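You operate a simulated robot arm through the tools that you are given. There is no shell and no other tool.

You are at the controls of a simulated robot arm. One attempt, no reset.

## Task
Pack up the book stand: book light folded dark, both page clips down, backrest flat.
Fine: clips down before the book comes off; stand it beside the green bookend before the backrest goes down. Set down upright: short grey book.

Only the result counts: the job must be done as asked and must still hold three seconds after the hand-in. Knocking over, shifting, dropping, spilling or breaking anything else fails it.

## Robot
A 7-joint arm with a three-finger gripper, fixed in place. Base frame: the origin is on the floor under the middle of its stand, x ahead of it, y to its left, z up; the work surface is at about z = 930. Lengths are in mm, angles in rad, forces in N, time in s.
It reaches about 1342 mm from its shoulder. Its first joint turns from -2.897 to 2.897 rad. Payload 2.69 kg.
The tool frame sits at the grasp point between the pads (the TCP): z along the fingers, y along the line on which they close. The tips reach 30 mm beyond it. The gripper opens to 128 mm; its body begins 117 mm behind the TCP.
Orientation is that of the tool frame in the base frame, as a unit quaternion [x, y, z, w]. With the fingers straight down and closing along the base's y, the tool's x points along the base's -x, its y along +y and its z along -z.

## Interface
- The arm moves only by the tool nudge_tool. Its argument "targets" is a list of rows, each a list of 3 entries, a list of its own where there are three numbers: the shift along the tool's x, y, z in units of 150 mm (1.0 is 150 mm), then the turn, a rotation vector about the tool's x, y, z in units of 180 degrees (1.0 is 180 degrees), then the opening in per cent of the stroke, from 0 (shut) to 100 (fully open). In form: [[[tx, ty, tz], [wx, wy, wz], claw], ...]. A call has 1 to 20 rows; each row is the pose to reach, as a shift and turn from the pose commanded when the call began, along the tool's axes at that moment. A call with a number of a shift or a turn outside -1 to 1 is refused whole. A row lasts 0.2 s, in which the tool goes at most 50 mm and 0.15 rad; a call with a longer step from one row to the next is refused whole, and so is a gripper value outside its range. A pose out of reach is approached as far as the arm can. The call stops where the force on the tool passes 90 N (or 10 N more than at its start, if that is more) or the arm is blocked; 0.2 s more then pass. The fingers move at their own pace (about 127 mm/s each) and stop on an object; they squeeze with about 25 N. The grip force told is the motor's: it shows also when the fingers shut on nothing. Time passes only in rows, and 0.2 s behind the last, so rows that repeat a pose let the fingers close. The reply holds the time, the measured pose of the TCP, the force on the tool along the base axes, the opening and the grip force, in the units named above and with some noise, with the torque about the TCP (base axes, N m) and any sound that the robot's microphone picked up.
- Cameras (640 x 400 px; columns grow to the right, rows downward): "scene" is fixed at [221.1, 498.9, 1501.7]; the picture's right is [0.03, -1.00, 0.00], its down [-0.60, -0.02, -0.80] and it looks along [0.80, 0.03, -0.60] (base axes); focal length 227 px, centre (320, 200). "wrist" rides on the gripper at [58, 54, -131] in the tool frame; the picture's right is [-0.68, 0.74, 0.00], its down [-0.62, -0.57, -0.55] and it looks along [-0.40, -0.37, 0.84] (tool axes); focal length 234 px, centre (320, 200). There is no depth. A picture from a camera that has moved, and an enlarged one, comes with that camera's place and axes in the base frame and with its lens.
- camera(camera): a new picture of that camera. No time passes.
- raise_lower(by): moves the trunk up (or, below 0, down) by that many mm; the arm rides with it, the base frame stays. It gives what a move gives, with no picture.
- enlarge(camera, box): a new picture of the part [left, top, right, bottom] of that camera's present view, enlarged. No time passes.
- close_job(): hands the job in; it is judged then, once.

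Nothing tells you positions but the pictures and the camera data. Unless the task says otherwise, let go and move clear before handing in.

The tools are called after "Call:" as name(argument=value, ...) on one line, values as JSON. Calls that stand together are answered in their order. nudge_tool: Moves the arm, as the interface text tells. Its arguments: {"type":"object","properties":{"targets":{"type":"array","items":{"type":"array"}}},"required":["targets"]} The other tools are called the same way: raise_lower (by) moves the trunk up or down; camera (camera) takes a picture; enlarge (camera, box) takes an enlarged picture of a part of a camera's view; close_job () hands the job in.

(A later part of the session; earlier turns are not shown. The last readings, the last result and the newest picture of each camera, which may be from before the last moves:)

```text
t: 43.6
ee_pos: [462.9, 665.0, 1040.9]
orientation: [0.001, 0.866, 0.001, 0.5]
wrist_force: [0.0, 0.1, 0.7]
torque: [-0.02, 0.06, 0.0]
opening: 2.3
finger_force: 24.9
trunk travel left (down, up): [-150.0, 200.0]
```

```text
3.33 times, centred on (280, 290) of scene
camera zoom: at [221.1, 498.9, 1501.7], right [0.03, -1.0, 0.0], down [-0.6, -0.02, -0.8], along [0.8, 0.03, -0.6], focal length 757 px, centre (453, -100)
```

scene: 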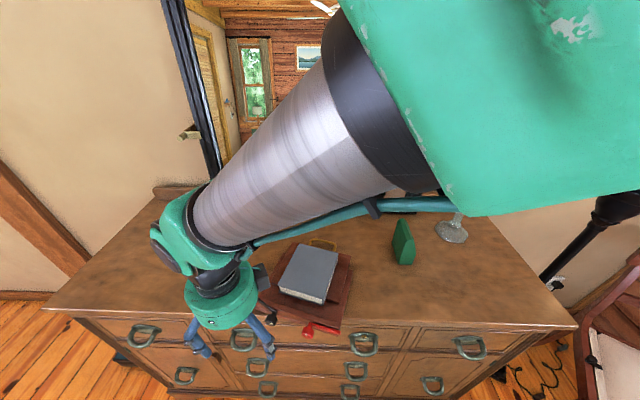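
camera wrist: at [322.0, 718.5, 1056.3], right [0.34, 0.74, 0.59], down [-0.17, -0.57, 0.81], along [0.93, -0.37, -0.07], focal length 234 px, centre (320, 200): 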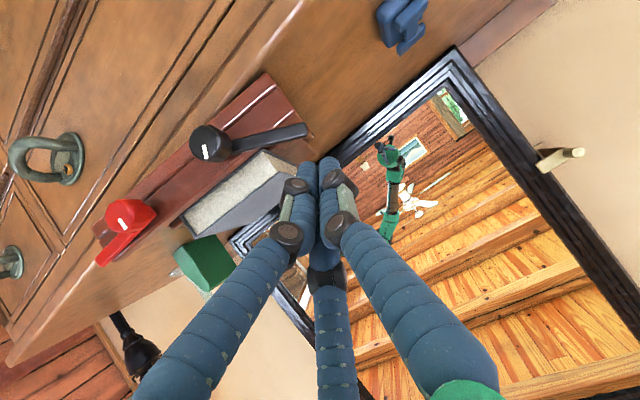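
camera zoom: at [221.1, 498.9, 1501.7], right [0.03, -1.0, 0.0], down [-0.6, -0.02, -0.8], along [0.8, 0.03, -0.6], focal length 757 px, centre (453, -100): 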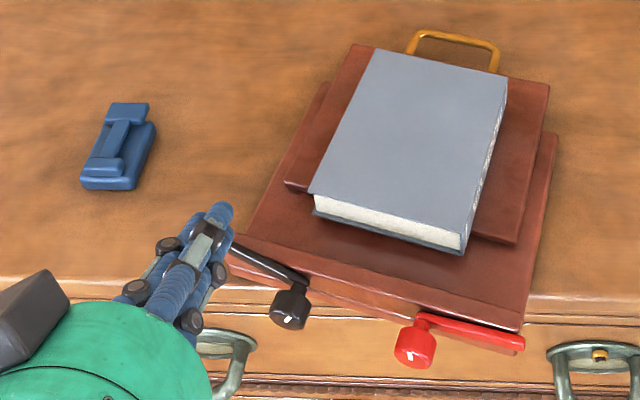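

I have a clear front view: the black lever still needs about 15–20°. I'll bring the crossed fingers over the lever and lower gently.

Call:
nudge_tool(targets=[[[0.03, 0, 0.13], [0, 0, 0], 0], [[0.093, 0, 0.253], [0, 0, 0], 0], [[0.133, 0, 0.276], [0, 0, 0], 0]])

Call:
enlarge(camera="wrist", box=[180, 60, 380, 210])

Call:
enlarge(camera="scene", box=[230, 250, 330, 330])

```text
t: 44.4
ee_pos: [487.7, 665.7, 1002.8]
orientation: [0.0, 0.866, 0.001, 0.5]
wrist_force: [0.3, 0.3, 1.4]
torque: [0.02, -0.01, -0.03]
opening: 2.1
finger_force: 25.0
trunk travel left (down, up): [-150.0, 200.0]
```

```text
2.67 times, centred on (280, 135) of wrist
camera zoom: at [347.6, 718.0, 1018.4], right [0.34, 0.74, 0.59], down [-0.17, -0.57, 0.81], along [0.93, -0.37, -0.07], focal length 624 px, centre (427, 373)
```

zoom: 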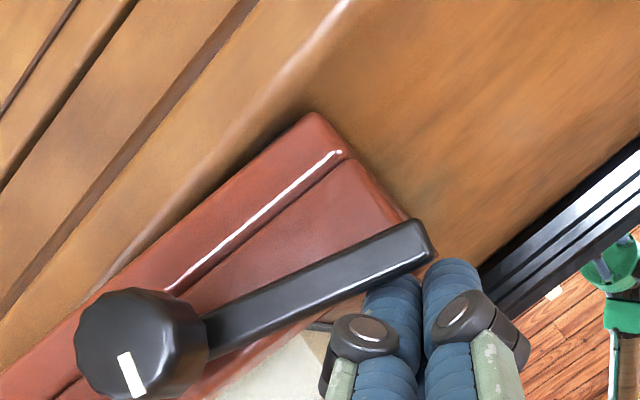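

```text
5.00 times, centred on (280, 290) of scene
camera zoom: at [221.1, 498.9, 1501.7], right [0.03, -1.0, 0.0], down [-0.6, -0.02, -0.8], along [0.8, 0.03, -0.6], focal length 1135 px, centre (520, -250)
```

zoom: 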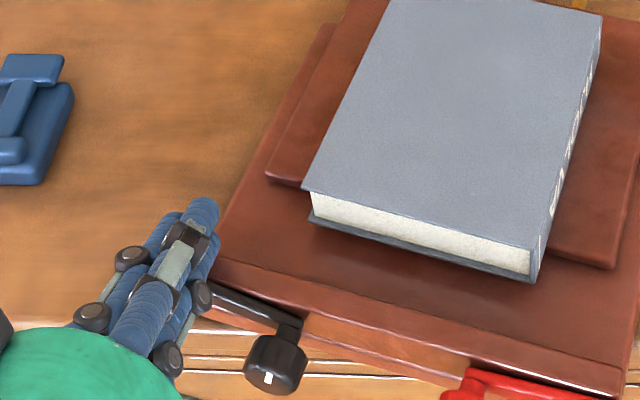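

The fingers are just above the lever tip, and the lever is about 18° from flat. I'll lower in 5 mm steps.

Call:
nudge_tool(targets=[[[0.029, 0, 0.017], [0, 0, 0], 0], [[0.058, 0, 0.033], [0, 0, 0], 0], [[0.087, 0, 0.05], [0, 0, 0], 0]])

Call:
enlarge(camera="wrist", box=[180, 60, 380, 210])

```text
t: 45.3
ee_pos: [491.2, 672.4, 1002.9]
orientation: [0.004, 0.862, 0.007, 0.506]
wrist_force: [6.9, 8.2, 21.4]
torque: [0.15, -0.54, 0.15]
opening: 2.2
finger_force: 25.3
trunk travel left (down, up): [-150.0, 200.0]
stopped in row 3: the force on the tool passed its limit at 94 N (the readings are from after the stop); the commanded pose is now the measured one
```

```text
2.67 times, centred on (280, 135) of wrist
camera zoom: at [351.1, 723.8, 1017.1], right [0.33, 0.73, 0.6], down [-0.18, -0.58, 0.8], along [0.93, -0.37, -0.06], focal length 624 px, centre (427, 373)
```

zoom: 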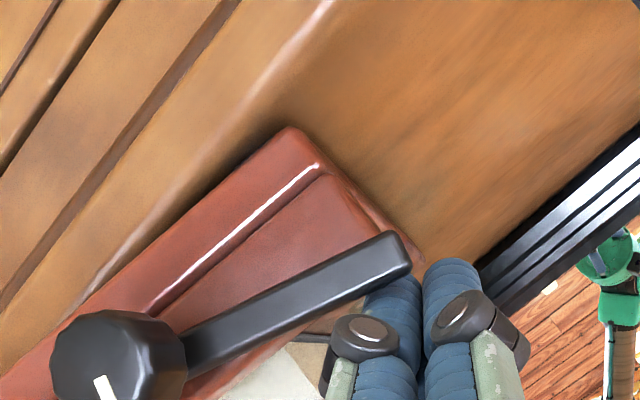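

That hit was the fingers landing on the lip's top (the lip is taller than I assumed, about z 970); the stand didn't move. The lever must be pressed from just in front of the lip, so I'll back off about 9 mm in −x and lower again more carefully.

Call:
nudge_tool(targets=[[[-0.02, 0, -0.02], [0, 0, 0], 0], [[-0.017, 0, -0.077], [0, 0, 0], 0], [[0.006, 0, -0.064], [0, 0, 0], 0], [[0.029, 0, -0.05], [0, 0, 0], 0], [[0.045, 0, -0.042], [0, 0, 0], 0]])

Call:
enlarge(camera="wrist", box=[180, 60, 380, 210])

```text
t: 46.5
ee_pos: [481.4, 667.3, 1003.2]
orientation: [0.006, 0.862, 0.006, 0.507]
wrist_force: [-5.9, -19.8, 64.8]
torque: [-0.84, -0.84, -0.61]
opening: 2.2
finger_force: 24.7
trunk travel left (down, up): [-150.0, 200.0]
```

```text
2.67 times, centred on (280, 135) of wrist
camera zoom: at [340.5, 720.6, 1016.2], right [0.33, 0.73, 0.6], down [-0.18, -0.58, 0.8], along [0.93, -0.37, -0.06], focal length 624 px, centre (427, 373)
```

zoom: 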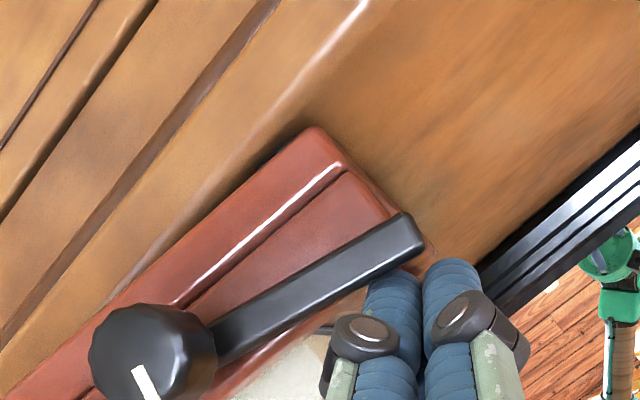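

The force is too high (65 N), so I'm backing off upward at once and checking.

Call:
nudge_tool(targets=[[[-0.06, 0, -0.035], [0, 0, 0], 0], [[-0.15, 0, -0.1], [0, 0, 0], 0]])

Call:
enlarge(camera="wrist", box=[180, 60, 380, 210])

Call:
enlarge(camera="scene", box=[220, 240, 360, 345])

```text
t: 47.1
ee_pos: [479.3, 667.5, 1018.4]
orientation: [0.002, 0.865, 0.002, 0.502]
wrist_force: [-0.2, 0.1, 0.0]
torque: [0.0, 0.03, 0.03]
opening: 2.4
finger_force: 24.7
trunk travel left (down, up): [-150.0, 200.0]
```

```text
2.67 times, centred on (280, 135) of wrist
camera zoom: at [338.2, 720.0, 1032.3], right [0.34, 0.73, 0.59], down [-0.17, -0.57, 0.8], along [0.93, -0.37, -0.07], focal length 624 px, centre (427, 373)
```

zoom: 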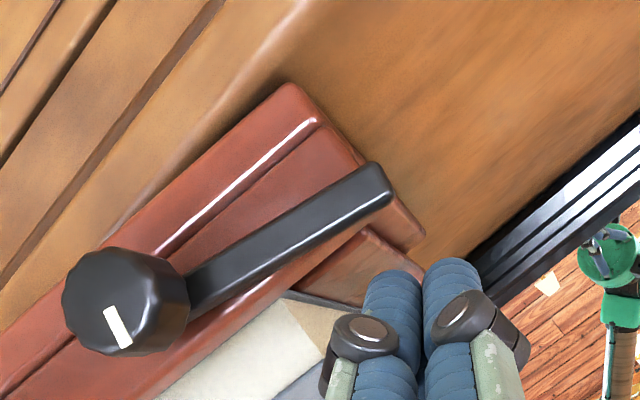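

```text
3.81 times, centred on (290, 292) of scene
camera zoom: at [221.1, 498.9, 1501.7], right [0.03, -1.0, 0.0], down [-0.6, -0.02, -0.8], along [0.8, 0.03, -0.6], focal length 865 px, centre (434, -152)
```

zoom: 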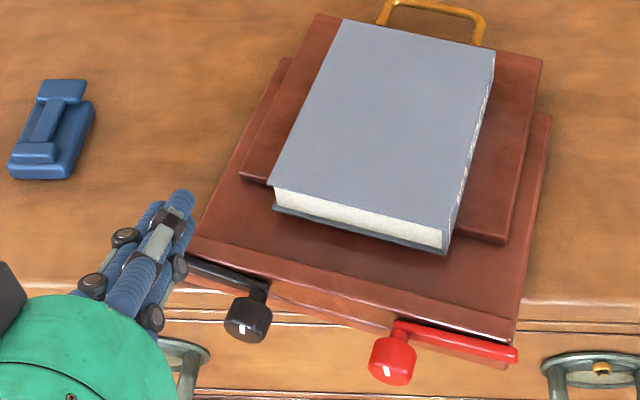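

Black is at about 80–83° and red about 86°. The lever tips stick out past the lip's ends, so I'll press the black tip just beyond the lip's left end, where only the lever is underneath.

Call:
nudge_tool(targets=[[[0.0, 0.1, 0.0], [0, 0, 0], 0], [[0.02, 0.16, 0.05], [0, 0, 0], 0], [[0.047, 0.16, 0.079], [0, 0, 0], 0], [[0.07, 0.16, 0.092], [0, 0, 0], 0]])

Call:
enlarge(camera="wrist", box=[180, 60, 380, 210])

Call:
enlarge(camera="scene", box=[220, 240, 320, 320])

```text
t: 48.1
ee_pos: [486.4, 693.2, 1005.5]
orientation: [0.003, 0.864, 0.003, 0.503]
wrist_force: [0.2, -0.6, -0.3]
torque: [0.01, -0.01, 0.0]
opening: 2.3
finger_force: 24.5
trunk travel left (down, up): [-150.0, 200.0]
```

```text
2.67 times, centred on (280, 135) of wrist
camera zoom: at [346.2, 745.7, 1020.3], right [0.33, 0.73, 0.6], down [-0.18, -0.57, 0.8], along [0.93, -0.37, -0.06], focal length 624 px, centre (427, 373)
```

zoom: 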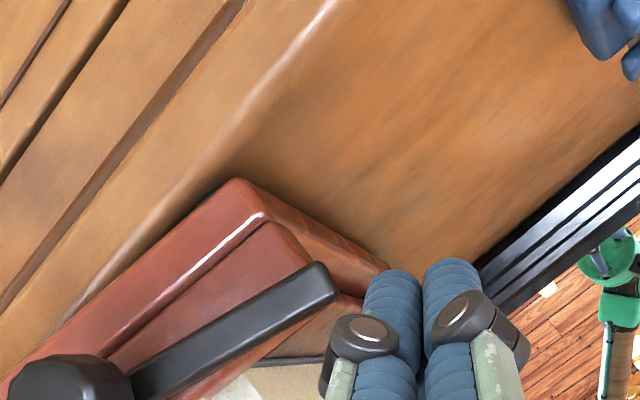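

```text
5.00 times, centred on (270, 280) of scene
camera zoom: at [221.1, 498.9, 1501.7], right [0.03, -1.0, 0.0], down [-0.6, -0.02, -0.8], along [0.8, 0.03, -0.6], focal length 1135 px, centre (570, -200)
```

zoom: 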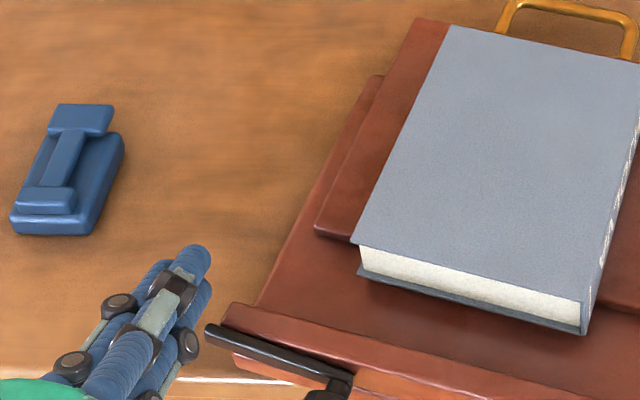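

Call:
nudge_tool(targets=[[[0.023, -0.027, 0.013], [0, 0, 0], 0], [[0.046, -0.027, 0.027], [0, 0, 0], 0], [[0.063, -0.027, 0.037], [0, 0, 0], 0]])

Call:
enlarge(camera="wrist", box=[180, 60, 380, 210])

Call:
enlarge(camera="scene", box=[220, 240, 320, 320])

```text
t: 48.9
ee_pos: [487.6, 688.2, 994.3]
orientation: [0.003, 0.864, 0.003, 0.504]
wrist_force: [0.0, 0.6, 1.1]
torque: [0.01, -0.01, 0.03]
opening: 2.1
finger_force: 24.9
trunk travel left (down, up): [-150.0, 200.0]
```

```text
2.67 times, centred on (280, 135) of wrist
camera zoom: at [346.3, 741.5, 1008.9], right [0.34, 0.73, 0.6], down [-0.18, -0.57, 0.8], along [0.93, -0.37, -0.06], focal length 624 px, centre (427, 373)
```

zoom: 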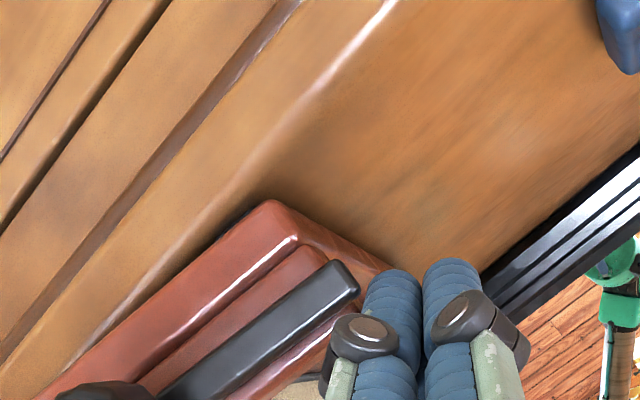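

```text
5.00 times, centred on (270, 280) of scene
camera zoom: at [221.1, 498.9, 1501.7], right [0.03, -1.0, 0.0], down [-0.6, -0.02, -0.8], along [0.8, 0.03, -0.6], focal length 1135 px, centre (570, -200)
```

zoom: 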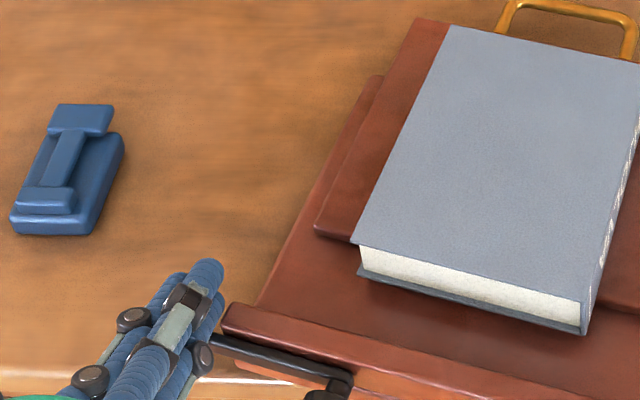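

The black lever is now nearly parallel with the lip, with hardly any force. I'll press 3–4 mm further to seat it.

Call:
nudge_tool(targets=[[[0.012, 0, 0.007], [0, 0, 0], 0], [[0.02, 0, 0.012], [0, 0, 0], 0]])

Call:
enlarge(camera="wrist", box=[180, 60, 380, 210])

```text
t: 49.5
ee_pos: [486.9, 690.4, 992.8]
orientation: [0.004, 0.864, 0.003, 0.504]
wrist_force: [0.9, 4.1, 4.3]
torque: [0.05, -0.06, 0.04]
opening: 2.2
finger_force: 25.1
trunk travel left (down, up): [-150.0, 200.0]
```

```text
2.67 times, centred on (280, 135) of wrist
camera zoom: at [346.2, 742.3, 1006.4], right [0.33, 0.73, 0.6], down [-0.18, -0.57, 0.8], along [0.93, -0.37, -0.06], focal length 624 px, centre (427, 373)
```

zoom: 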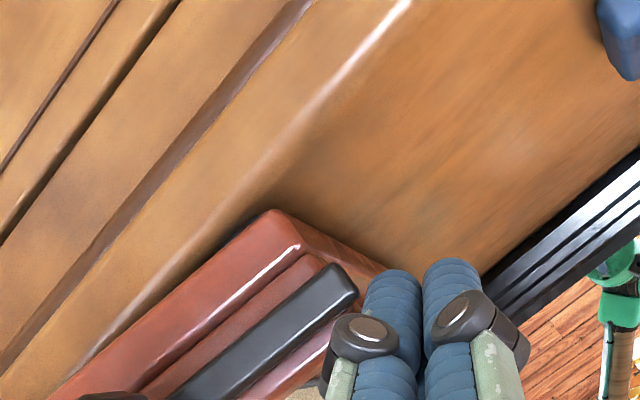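

Contact force is small and the lever is at its end. I'll back off up and forward and take a front view of both clips.

Call:
nudge_tool(targets=[[[-0.1, 0.0, -0.06], [0, 0, 0], 0], [[-0.3, -0.1, -0.25], [0, 0, 0], 0], [[-0.4, -0.3, -0.5], [0, 0, 0], 0], [[-0.45, -0.55, -0.65], [0, 0, 0], 0], [[-0.5, -0.8, -0.75], [0, 0, 0], 0]])

Call:
camera(camera="wrist")

Call:
enlarge(camera="scene", box=[240, 250, 350, 345])

```text
refused: row 3 steps farther than a row can; nothing moved
```

```text
taken
camera wrist: at [346.2, 742.3, 1006.4], right [0.33, 0.73, 0.6], down [-0.18, -0.57, 0.8], along [0.93, -0.37, -0.06], focal length 234 px, centre (320, 200)
```

wrist: 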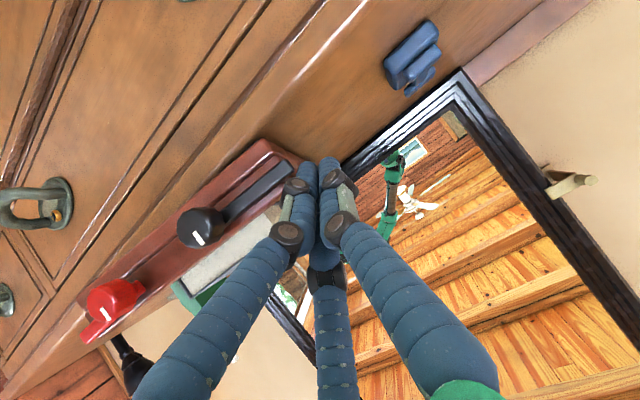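

```text
4.21 times, centred on (295, 298) of scene
camera zoom: at [221.1, 498.9, 1501.7], right [0.03, -1.0, 0.0], down [-0.6, -0.02, -0.8], along [0.8, 0.03, -0.6], focal length 956 px, centre (425, -210)
```

zoom: 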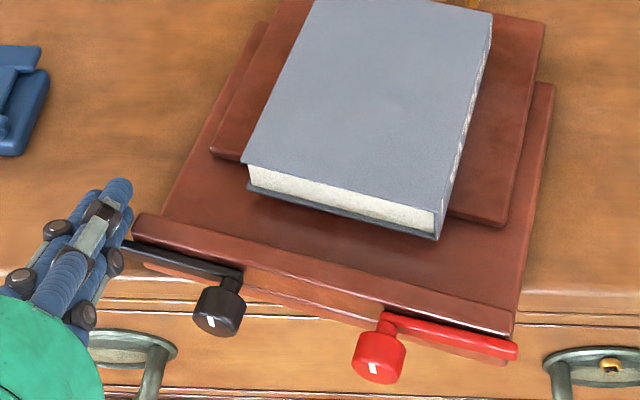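

Both levers lie along the lip now, and both index marks have turned vertical. I'll back away with smaller steps.

Call:
nudge_tool(targets=[[[-0.1, 0.0, -0.06], [0, 0, 0], 0], [[-0.25, -0.05, -0.25], [0, 0, 0], 0], [[-0.35, -0.2, -0.45], [0, 0, 0], 0], [[-0.4, -0.4, -0.6], [0, 0, 0], 0], [[-0.45, -0.6, -0.75], [0, 0, 0], 0], [[-0.5, -0.8, -0.85], [0, 0, 0], 0]])

Call:
camera(camera="wrist")

Call:
enlarge(camera="scene", box=[240, 250, 350, 345])

```text
t: 50.9
ee_pos: [413.1, 568.5, 1117.9]
orientation: [0.003, 0.864, 0.003, 0.503]
wrist_force: [1.0, -0.5, -0.8]
torque: [-0.02, -0.01, 0.01]
opening: 2.0
finger_force: 24.8
trunk travel left (down, up): [-150.0, 200.0]
```

```text
taken
camera wrist: at [271.9, 621.5, 1133.1], right [0.34, 0.73, 0.59], down [-0.18, -0.57, 0.8], along [0.93, -0.37, -0.06], focal length 234 px, centre (320, 200)
```

wrist: 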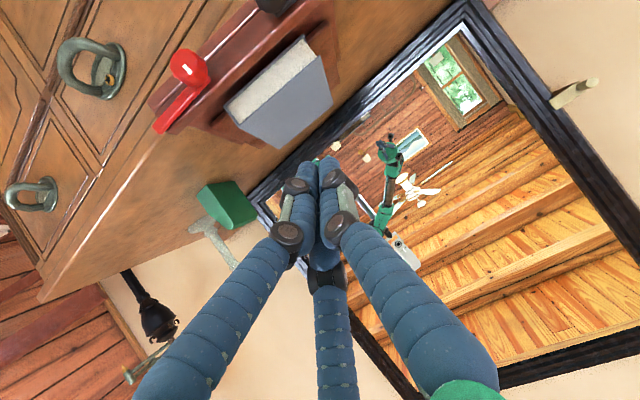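

```text
4.21 times, centred on (295, 298) of scene
camera zoom: at [221.1, 498.9, 1501.7], right [0.03, -1.0, 0.0], down [-0.6, -0.02, -0.8], along [0.8, 0.03, -0.6], focal length 956 px, centre (425, -210)
```

zoom: 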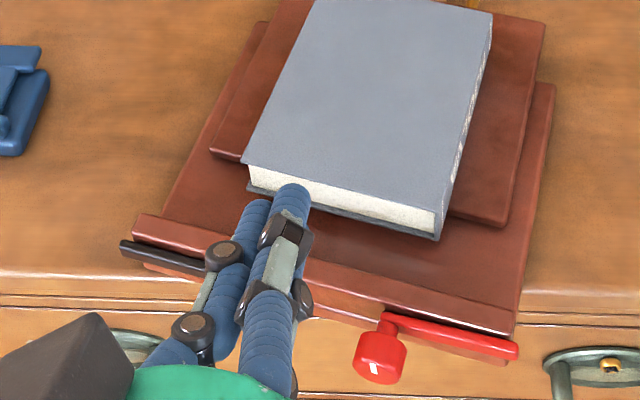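

Clips are down with the book still on the stand. Now I need the book's true size and height, so I'll zoom in from this viewpoint.

Call:
enlarge(camera="wrist", box=[140, 0, 380, 180])

Call:
enlarge(camera="scene", box=[260, 225, 360, 310])

Call:
enlarge(camera="scene", box=[370, 180, 470, 275])

```text
2.22 times, centred on (260, 90) of wrist
camera zoom: at [271.9, 621.5, 1133.1], right [0.34, 0.73, 0.59], down [-0.18, -0.57, 0.8], along [0.93, -0.37, -0.06], focal length 520 px, centre (453, 444)
```

zoom: 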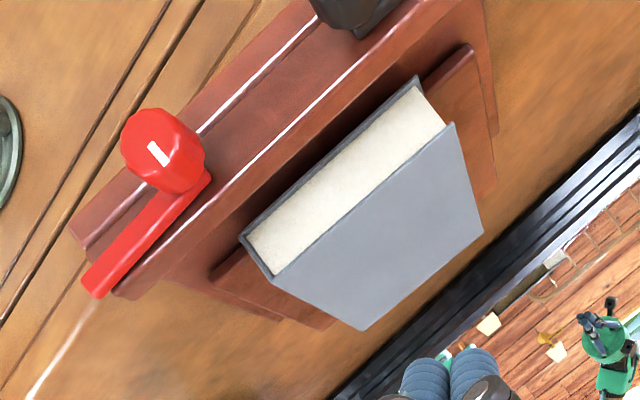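

```text
4.71 times, centred on (310, 268) of scene
camera zoom: at [221.1, 498.9, 1501.7], right [0.03, -1.0, 0.0], down [-0.6, -0.02, -0.8], along [0.8, 0.03, -0.6], focal length 1068 px, centre (367, -118)
```

zoom: 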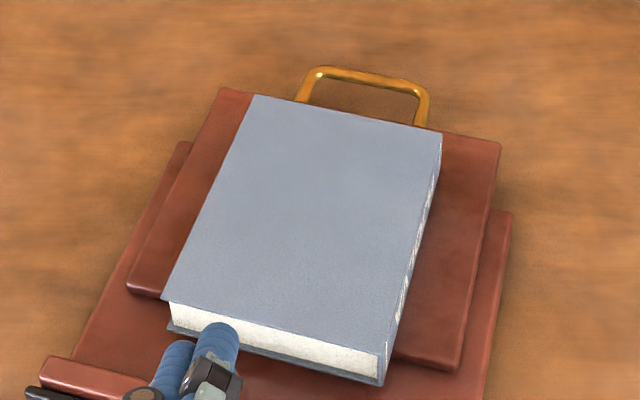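

```text
4.21 times, centred on (420, 228) of scene
camera zoom: at [221.1, 498.9, 1501.7], right [0.03, -1.0, 0.0], down [-0.6, -0.02, -0.8], along [0.8, 0.03, -0.6], focal length 956 px, centre (-101, 84)
```

zoom: 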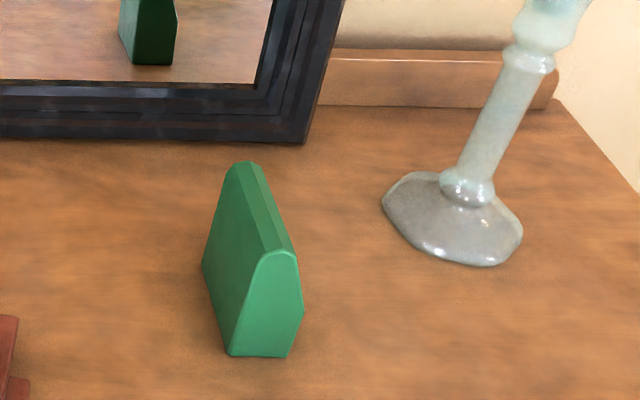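

Triangulating, the book is about 120 × 142 × 29 mm, lying flat at z 957–986, centred near (597, 542) and yawed about −12.6°. The plan: grip it across its 120 mm width from above, set it flat at the free front edge with one side overhanging, regrip it horizontally across its thickness, roll it upright and place it against the bookend. First I go over the book with the gripper open.

Call:
nudge_tool(targets=[[[-0.05, -0.02, 0.06], [0, 0.042, 0], 20], [[-0.13, -0.04, 0.18], [0, 0.084, 0], 60], [[-0.21, -0.06, 0.31], [0, 0.126, 0], 100], [[-0.3, -0.08, 0.45], [0, 0.168, 0], 100], [[-0.39, -0.11, 0.6], [0, 0.21, 0], 100], [[-0.48, -0.13, 0.74], [0, 0.252, 0], 100], [[-0.57, -0.155, 0.87], [0, 0.294, 0], 100], [[-0.653, -0.177, 0.987], [0, 0.3356, 0], 100]])

Call:
camera(camera="wrist")

Call:
camera(camera="scene")

```text
t: 52.7
ee_pos: [589.6, 541.5, 1129.4]
orientation: [0.001, 1.0, 0.005, 0.0]
wrist_force: [1.5, -0.4, 0.2]
torque: [-0.02, -0.01, 0.03]
opening: 128.2
finger_force: 0.1
trunk travel left (down, up): [-150.0, 200.0]
```

```text
taken
camera wrist: at [533.4, 593.0, 1261.8], right [0.68, 0.73, 0.01], down [0.61, -0.57, 0.54], along [0.4, -0.36, -0.84], focal length 234 px, centre (320, 200)
```

wrist: 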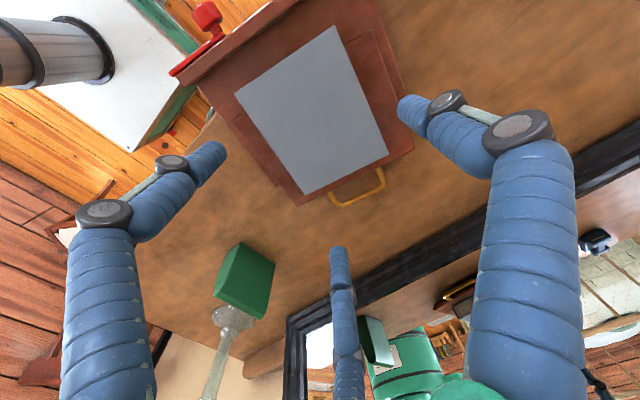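

```text
taken
```

scene: 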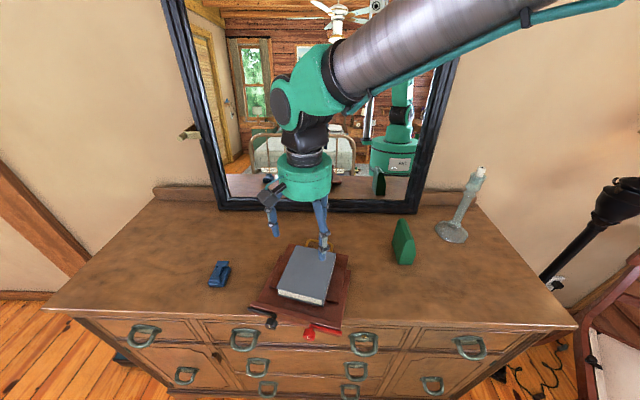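

Call:
enlarge(camera="wrist", box=[200, 0, 440, 220])

```text
1.82 times, centred on (320, 110) of wrist
camera zoom: at [533.4, 593.0, 1261.8], right [0.68, 0.73, 0.01], down [0.61, -0.57, 0.54], along [0.4, -0.36, -0.84], focal length 426 px, centre (320, 364)
```

zoom: 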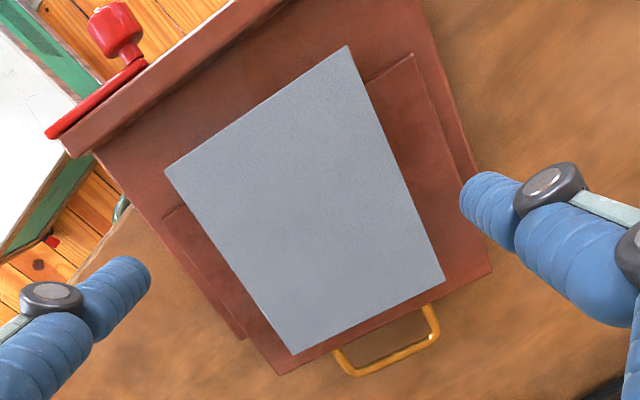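

The measurement is refined: the book top is at z ≈ 992, 118 × 145 mm, centre (586, 543), yaw −13.6°. The three fingers close radially, so flat sides of 118 mm won't fit; I must grip across the 29 mm thickness. I'll first slide the book toward −y with two fingers so its side overhangs the stand, then grip that overhang from the right.

Call:
nudge_tool(targets=[[[-0.03, 0.16, 0.1], [0.0008, 0, 0.019], 75], [[-0.065, 0.33, 0.2], [0.0016, 0, 0.038], 50], [[-0.1, 0.5, 0.3], [0.0024, 0, 0.057], 50], [[-0.131, 0.651, 0.4], [0.0032, 0, 0.0756], 50], [[-0.131, 0.651, 0.46], [0.0032, 0, 0.0756], 50]])

Call:
camera(camera="wrist")

Call:
enlarge(camera="scene", box=[230, 220, 370, 330])

```text
t: 53.9
ee_pos: [610.4, 640.2, 1060.3]
orientation: [0.12, 0.993, -0.001, 0.001]
wrist_force: [0.1, 0.0, -0.4]
torque: [-0.04, 0.03, 0.01]
opening: 64.0
finger_force: 0.2
trunk travel left (down, up): [-150.0, 200.0]
```

```text
taken
camera wrist: at [567.8, 705.6, 1193.2], right [0.83, 0.55, 0.0], down [0.46, -0.7, 0.55], along [0.3, -0.46, -0.84], focal length 234 px, centre (320, 200)
```

wrist: 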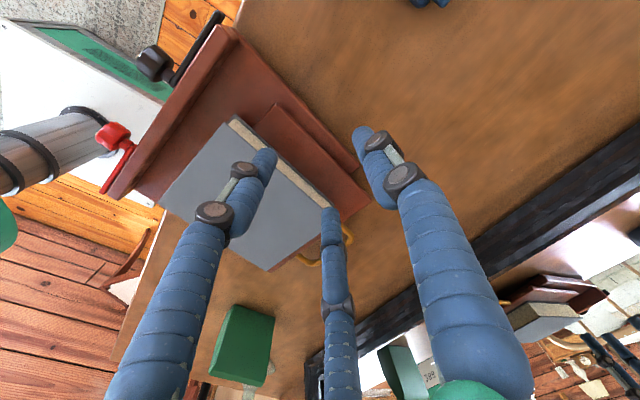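

```text
3.64 times, centred on (300, 275) of scene
camera zoom: at [221.1, 498.9, 1501.7], right [0.03, -1.0, 0.0], down [-0.6, -0.02, -0.8], along [0.8, 0.03, -0.6], focal length 826 px, centre (393, -73)
```

zoom: 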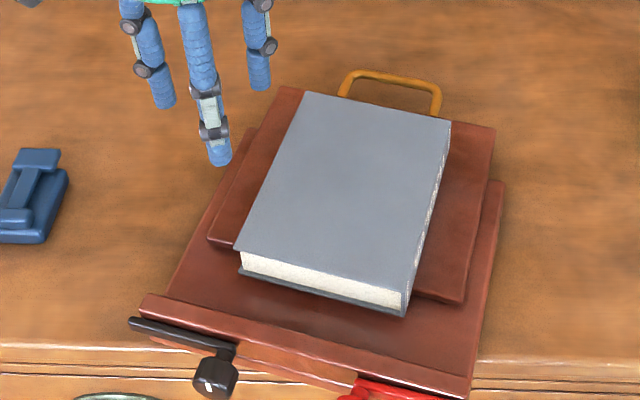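

Call:
nudge_tool(targets=[[[0, 0.02, 0.15], [0, 0, 0], 50], [[0, 0.02, 0.26], [0, 0, 0], 50], [[0, 0.02, 0.34], [0, 0, 0], 50], [[0, 0.02, 0.415], [0, 0, 0], 50]])

Call:
enlarge(camera="scene", box=[230, 220, 370, 330])

Call:
enlarge(camera="wrist", box=[180, 60, 420, 260])

```text
t: 54.9
ee_pos: [609.6, 640.3, 998.3]
orientation: [0.12, 0.993, -0.001, 0.0]
wrist_force: [-0.3, -0.7, 0.9]
torque: [0.02, -0.02, -0.01]
opening: 63.9
finger_force: 0.0
trunk travel left (down, up): [-150.0, 200.0]
```

```text
3.64 times, centred on (300, 275) of scene
camera zoom: at [221.1, 498.9, 1501.7], right [0.03, -1.0, 0.0], down [-0.6, -0.02, -0.8], along [0.8, 0.03, -0.6], focal length 826 px, centre (393, -73)
```

zoom: 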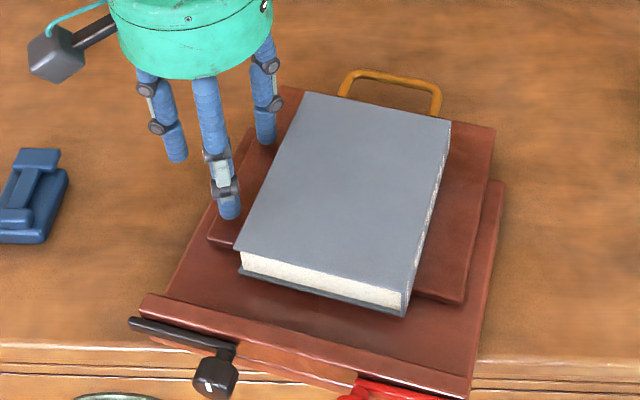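

```text
2.00 times, centred on (300, 160) of wrist
camera zoom: at [568.0, 706.4, 1130.8], right [0.83, 0.55, 0.0], down [0.46, -0.7, 0.55], along [0.3, -0.46, -0.84], focal length 468 px, centre (360, 280)
```

zoom: 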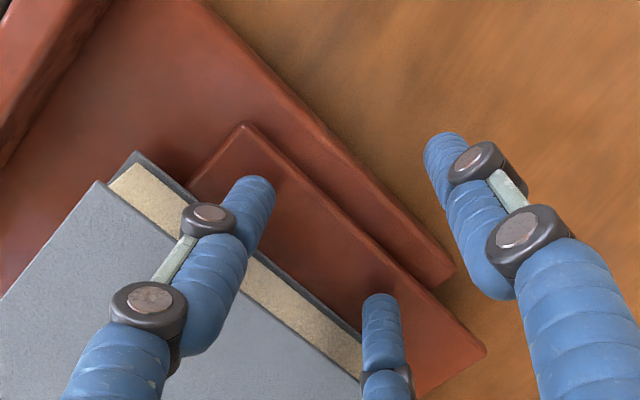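

The two fingers are beside the book's left edge, just above the backrest. I'll push along the book's width in small steps and check that the stand stays put.

Call:
nudge_tool(targets=[[[0, -0.06, 0], [0, 0, 0], 50], [[0, -0.12, 0], [0, 0, 0], 50], [[0, -0.17, 0], [0, 0, 0], 50], [[0, -0.22, 0], [0, 0, 0], 50], [[0, -0.27, 0], [0, 0, 0], 50]])

Call:
enlarge(camera="scene", box=[230, 220, 370, 330])

```text
t: 56.1
ee_pos: [601.0, 601.7, 999.1]
orientation: [0.119, 0.993, -0.001, 0.0]
wrist_force: [0.5, -0.5, 0.3]
torque: [0.01, -0.01, 0.01]
opening: 63.9
finger_force: 0.1
trunk travel left (down, up): [-150.0, 200.0]
```

```text
3.64 times, centred on (300, 275) of scene
camera zoom: at [221.1, 498.9, 1501.7], right [0.03, -1.0, 0.0], down [-0.6, -0.02, -0.8], along [0.8, 0.03, -0.6], focal length 826 px, centre (393, -73)
```

zoom: 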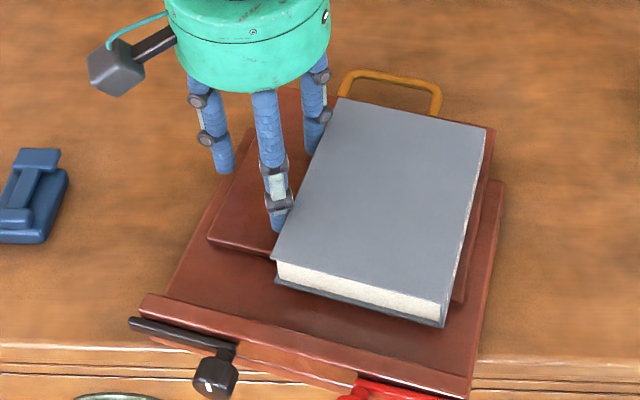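

The book slides and the stand stays fixed. Continuing about 50 mm more.

Call:
nudge_tool(targets=[[[0, -0.06, 0], [0, 0, 0], 50], [[0, -0.12, 0], [0, 0, 0], 50], [[0, -0.18, 0], [0, 0, 0], 50], [[0, -0.23, 0], [0, 0, 0], 50], [[0, -0.28, 0], [0, 0, 0], 50]])

Call:
enlarge(camera="scene", box=[230, 220, 370, 330])

Call:
camera(camera="wrist")

```text
t: 57.3
ee_pos: [591.9, 560.5, 999.8]
orientation: [0.12, 0.993, -0.001, 0.0]
wrist_force: [0.2, -0.5, 0.3]
torque: [-0.03, 0.02, -0.02]
opening: 63.5
finger_force: 0.1
trunk travel left (down, up): [-150.0, 200.0]
```

```text
3.64 times, centred on (300, 275) of scene
camera zoom: at [221.1, 498.9, 1501.7], right [0.03, -1.0, 0.0], down [-0.6, -0.02, -0.8], along [0.8, 0.03, -0.6], focal length 826 px, centre (393, -73)
```

zoom: 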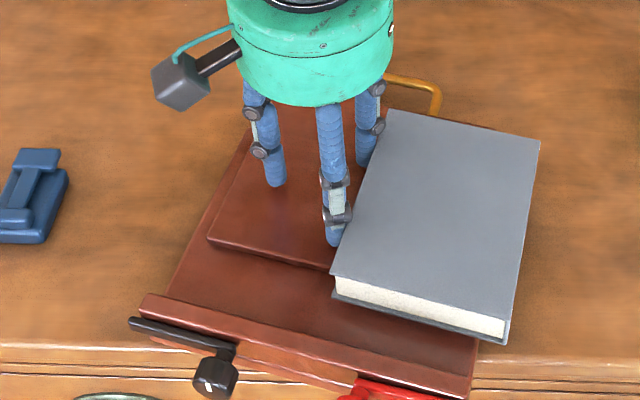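

```text
taken
camera wrist: at [548.8, 626.6, 1131.2], right [0.83, 0.55, 0.0], down [0.46, -0.7, 0.55], along [0.3, -0.46, -0.84], focal length 234 px, centre (320, 200)
```

wrist: 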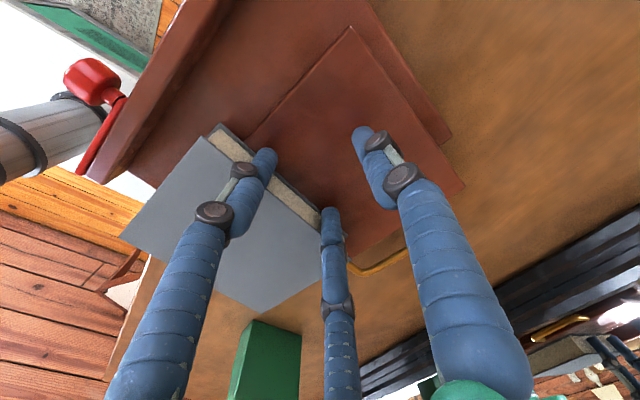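

Call:
nudge_tool(targets=[[[0, -0.04, 0], [0, 0, 0], 50], [[0, -0.075, 0], [0, 0, 0], 50]])

Call:
enlarge(camera="scene", box=[250, 220, 390, 330])

Call:
enlarge(camera="wrist", box=[80, 60, 420, 320])

```text
t: 57.9
ee_pos: [588.4, 550.8, 999.6]
orientation: [0.119, 0.993, -0.001, 0.001]
wrist_force: [-0.8, 0.6, -0.2]
torque: [0.0, 0.01, -0.01]
opening: 64.2
finger_force: 0.1
trunk travel left (down, up): [-150.0, 200.0]
```

```text
3.64 times, centred on (320, 275) of scene
camera zoom: at [221.1, 498.9, 1501.7], right [0.03, -1.0, 0.0], down [-0.6, -0.02, -0.8], along [0.8, 0.03, -0.6], focal length 826 px, centre (320, -73)
```

zoom: 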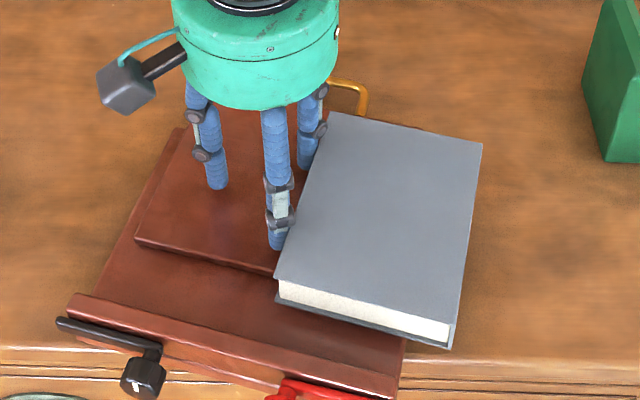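

```text
1.54 times, centred on (250, 190) of wrist
camera zoom: at [546.3, 615.5, 1131.4], right [0.83, 0.55, 0.0], down [0.46, -0.7, 0.55], along [0.3, -0.46, -0.84], focal length 360 px, centre (428, 215)
```

zoom: 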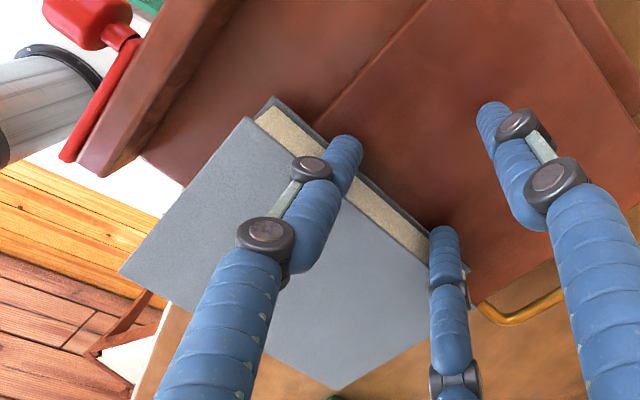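

The book now overhangs the stand's right side by about 30 mm and still lies flat. I'll withdraw the fingers, go up, and re-orient to approach the overhang from the right with the gripper nearly horizontal (lone finger on top, two below).

Call:
nudge_tool(targets=[[[0, 0.06, 0], [0, 0, 0], 50], [[0, 0.08, -0.2], [0, 0, 0], 50], [[0, 0.08, -0.5], [0, 0, 0], 58], [[0, 0.08, -0.8], [0, 0, 0], 58], [[0, -0.2, -0.95], [0, 0, 0], 58], [[0, -0.5, -0.95], [0, 0, 0], 58], [[0, -0.8, -0.95], [0, 0, 0], 58]])

Call:
camera(camera="scene")

```text
t: 59.5
ee_pos: [559.1, 432.6, 1142.1]
orientation: [0.12, 0.993, -0.002, 0.001]
wrist_force: [0.0, -0.4, -0.6]
torque: [-0.03, 0.04, 0.0]
opening: 74.3
finger_force: 0.0
trunk travel left (down, up): [-150.0, 200.0]
```

```text
taken
```

scene: 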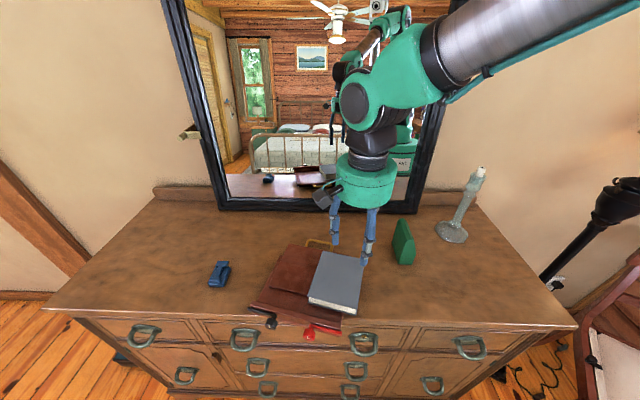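

Call:
nudge_tool(targets=[[[0, -0.06, 0.0], [-0.0422, 0, 0], 58], [[0, -0.12, 0.0], [-0.0844, 0, 0], 58], [[0, -0.18, 0.0], [-0.1267, 0, 0], 58], [[0, -0.24, 0.0], [-0.1689, 0, 0], 58], [[0, -0.3, 0.0], [-0.2111, 0, 0], 58], [[0, -0.36, 0.0], [-0.2533, 0, 0], 58], [[0, -0.42, 0.0], [-0.2956, 0, 0], 58], [[0, -0.48, 0.0], [-0.3378, 0, 0], 58], [[0, -0.53, 0.0], [-0.38, 0, 0], 58], [[0, -0.563, 0.0], [-0.4222, 0, 0], 58]])

Call:
camera(camera="scene")

Call:
camera(camera="wrist")

```text
t: 61.7
ee_pos: [540.2, 352.2, 1142.3]
orientation: [0.093, 0.782, 0.612, 0.075]
wrist_force: [-0.7, 0.1, -0.2]
torque: [-0.03, 0.02, 0.01]
opening: 74.1
finger_force: 0.0
trunk travel left (down, up): [-150.0, 200.0]
```

```text
taken
```

scene: 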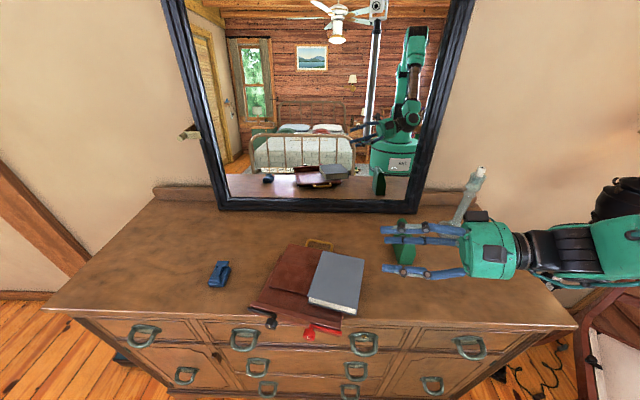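

```text
taken
camera wrist: at [457.6, 254.4, 1226.8], right [0.7, 0.01, 0.72], down [0.44, -0.8, -0.42], along [0.57, 0.6, -0.56], focal length 234 px, centre (320, 200)
```

wrist: 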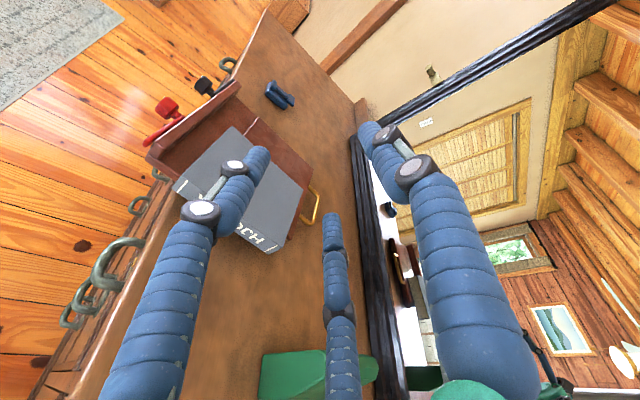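

The gripper now points toward +y, level with 14° of downward tilt, and I can see the book's spine side overhanging. I'll zoom to refine its edge location.

Call:
enlarge(camera="wrist", box=[130, 90, 350, 270])

Call:
enlarge(camera="scene", box=[250, 230, 390, 340])

```text
2.22 times, centred on (240, 180) of wrist
camera zoom: at [457.6, 254.4, 1226.8], right [0.7, 0.01, 0.72], down [0.44, -0.8, -0.42], along [0.57, 0.6, -0.56], focal length 520 px, centre (498, 244)
```

zoom: 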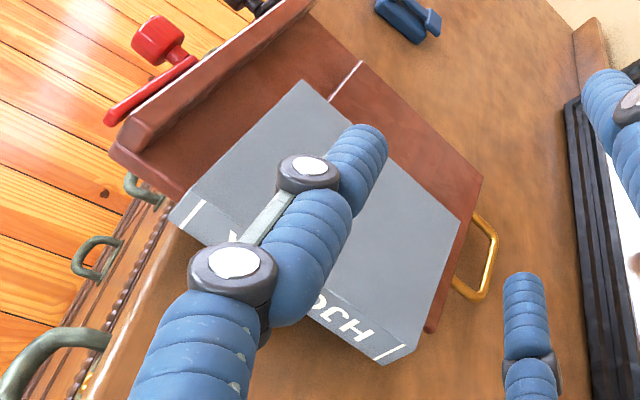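

```text
3.64 times, centred on (320, 285) of scene
camera zoom: at [221.1, 498.9, 1501.7], right [0.03, -1.0, 0.0], down [-0.6, -0.02, -0.8], along [0.8, 0.03, -0.6], focal length 826 px, centre (320, -109)
```

zoom: 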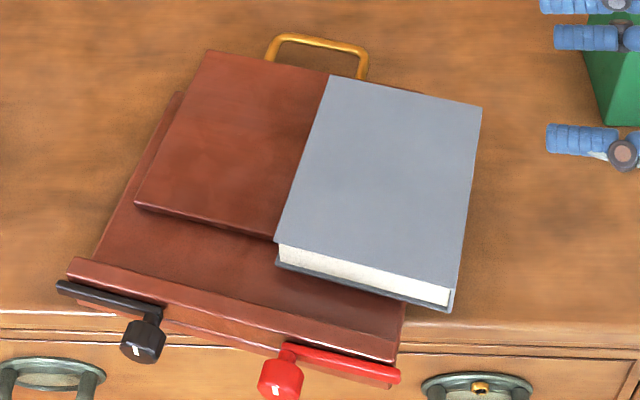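

The spine edge runs from about (483, 426) to (626, 397), so its centre is near (555, 411), matching my plan. I'll descend in two stages.

Call:
nudge_tool(targets=[[[0, -0.22, 0.055], [0, 0, 0], 58], [[0, -0.44, 0.11], [0, 0, 0], 58], [[0, -0.647, 0.161], [0, 0, 0], 58], [[0, -0.8, 0.2], [0, 0, 0], 58]])

Call:
camera(camera="scene")

Call:
camera(camera="wrist")

```text
t: 62.7
ee_pos: [539.9, 352.6, 1019.2]
orientation: [0.094, 0.783, 0.611, 0.075]
wrist_force: [-0.3, 0.0, -0.2]
torque: [-0.02, 0.0, 0.01]
opening: 74.4
finger_force: 0.0
trunk travel left (down, up): [-150.0, 200.0]
```

```text
taken
```

scene: 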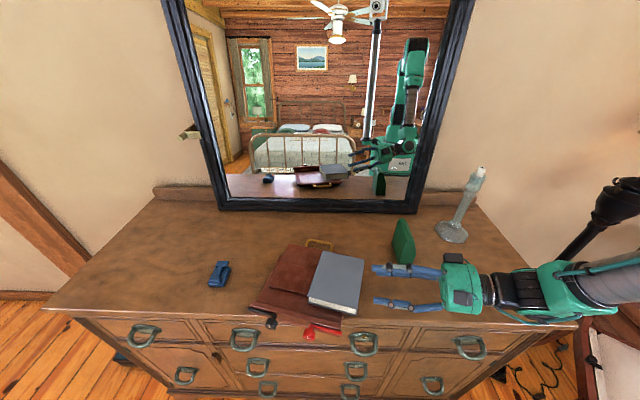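

```text
taken
camera wrist: at [458.3, 254.4, 1103.3], right [0.7, 0.01, 0.72], down [0.44, -0.8, -0.41], along [0.56, 0.6, -0.56], focal length 234 px, centre (320, 200)
```

wrist: 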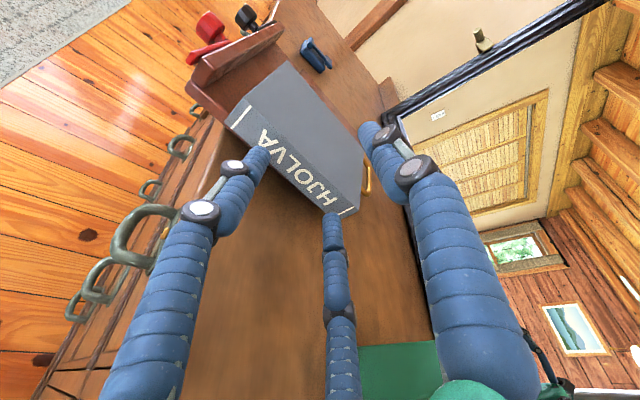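

Call:
nudge_tool(targets=[[[0, -0.1, 0.025], [0, 0, 0], 58], [[0, -0.2, 0.05], [0, 0, 0], 58], [[0, -0.298, 0.074], [0, 0, 0], 58]])

Call:
camera(camera="wrist")

Call:
enlarge(camera="scene", box=[300, 240, 440, 340])

```text
t: 63.5
ee_pos: [540.1, 351.7, 972.0]
orientation: [0.094, 0.783, 0.611, 0.074]
wrist_force: [-0.5, -0.1, -0.5]
torque: [0.04, 0.01, 0.0]
opening: 74.3
finger_force: 0.0
trunk travel left (down, up): [-150.0, 200.0]
```

```text
taken
camera wrist: at [457.8, 254.2, 1057.2], right [0.7, 0.01, 0.72], down [0.44, -0.8, -0.42], along [0.56, 0.6, -0.56], focal length 234 px, centre (320, 200)
```

wrist: 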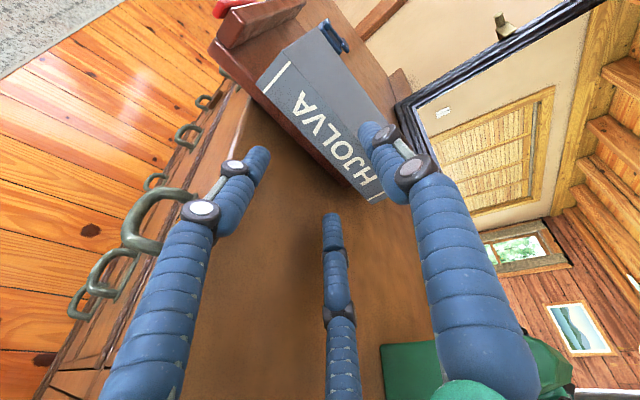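

```text
4.00 times, centred on (370, 290) of scene
camera zoom: at [221.1, 498.9, 1501.7], right [0.03, -1.0, 0.0], down [-0.6, -0.02, -0.8], along [0.8, 0.03, -0.6], focal length 908 px, centre (120, -160)
```

zoom: 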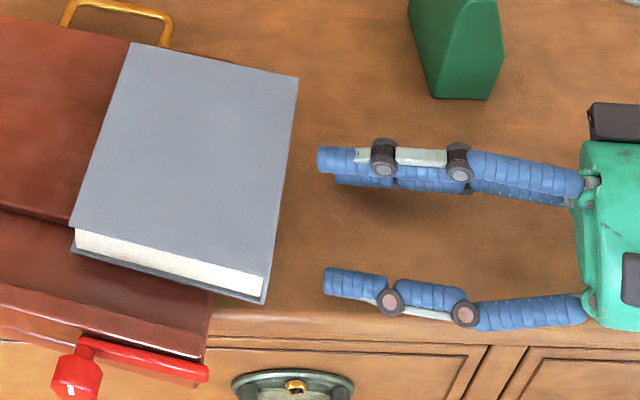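

Fingers are lined up: pair below and lone finger above the book's level. I'll advance horizontally toward the spine edge.

Call:
nudge_tool(targets=[[[0, 0.024, 0.097], [0, 0, 0], 58], [[0, 0.048, 0.194], [0, 0, 0], 58], [[0, 0.073, 0.291], [0, 0, 0], 58]])

Call:
camera(camera="wrist")

Call:
enlarge(camera="scene", box=[290, 230, 410, 330])

```text
t: 64.3
ee_pos: [550.9, 395.3, 972.4]
orientation: [0.094, 0.782, 0.611, 0.074]
wrist_force: [0.9, -1.0, 0.2]
torque: [-0.03, -0.01, 0.01]
opening: 74.0
finger_force: 0.1
trunk travel left (down, up): [-150.0, 200.0]
```

```text
taken
camera wrist: at [468.3, 297.8, 1056.9], right [0.7, 0.01, 0.71], down [0.44, -0.8, -0.42], along [0.56, 0.6, -0.56], focal length 234 px, centre (320, 200)
```

wrist: 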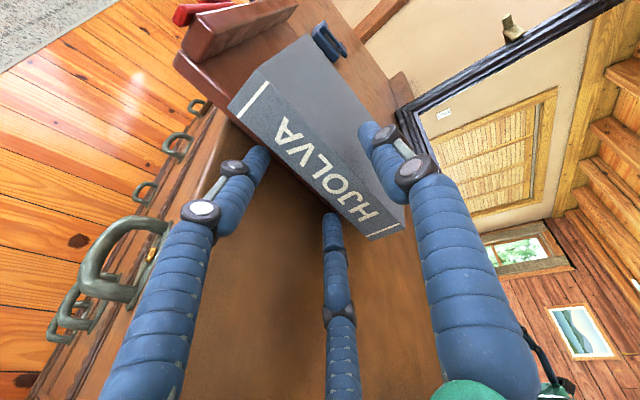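

```text
4.00 times, centred on (350, 280) of scene
camera zoom: at [221.1, 498.9, 1501.7], right [0.03, -1.0, 0.0], down [-0.6, -0.02, -0.8], along [0.8, 0.03, -0.6], focal length 908 px, centre (200, -120)
```

zoom: 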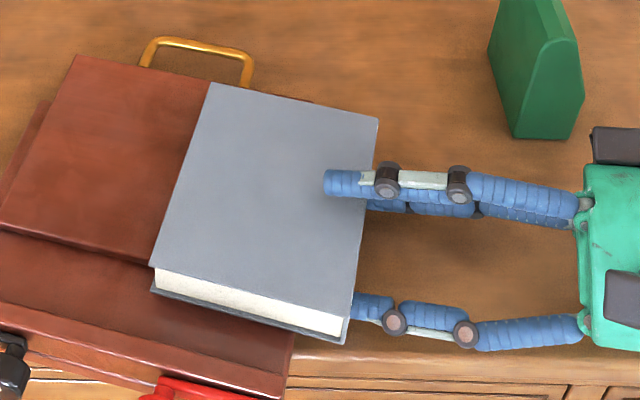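

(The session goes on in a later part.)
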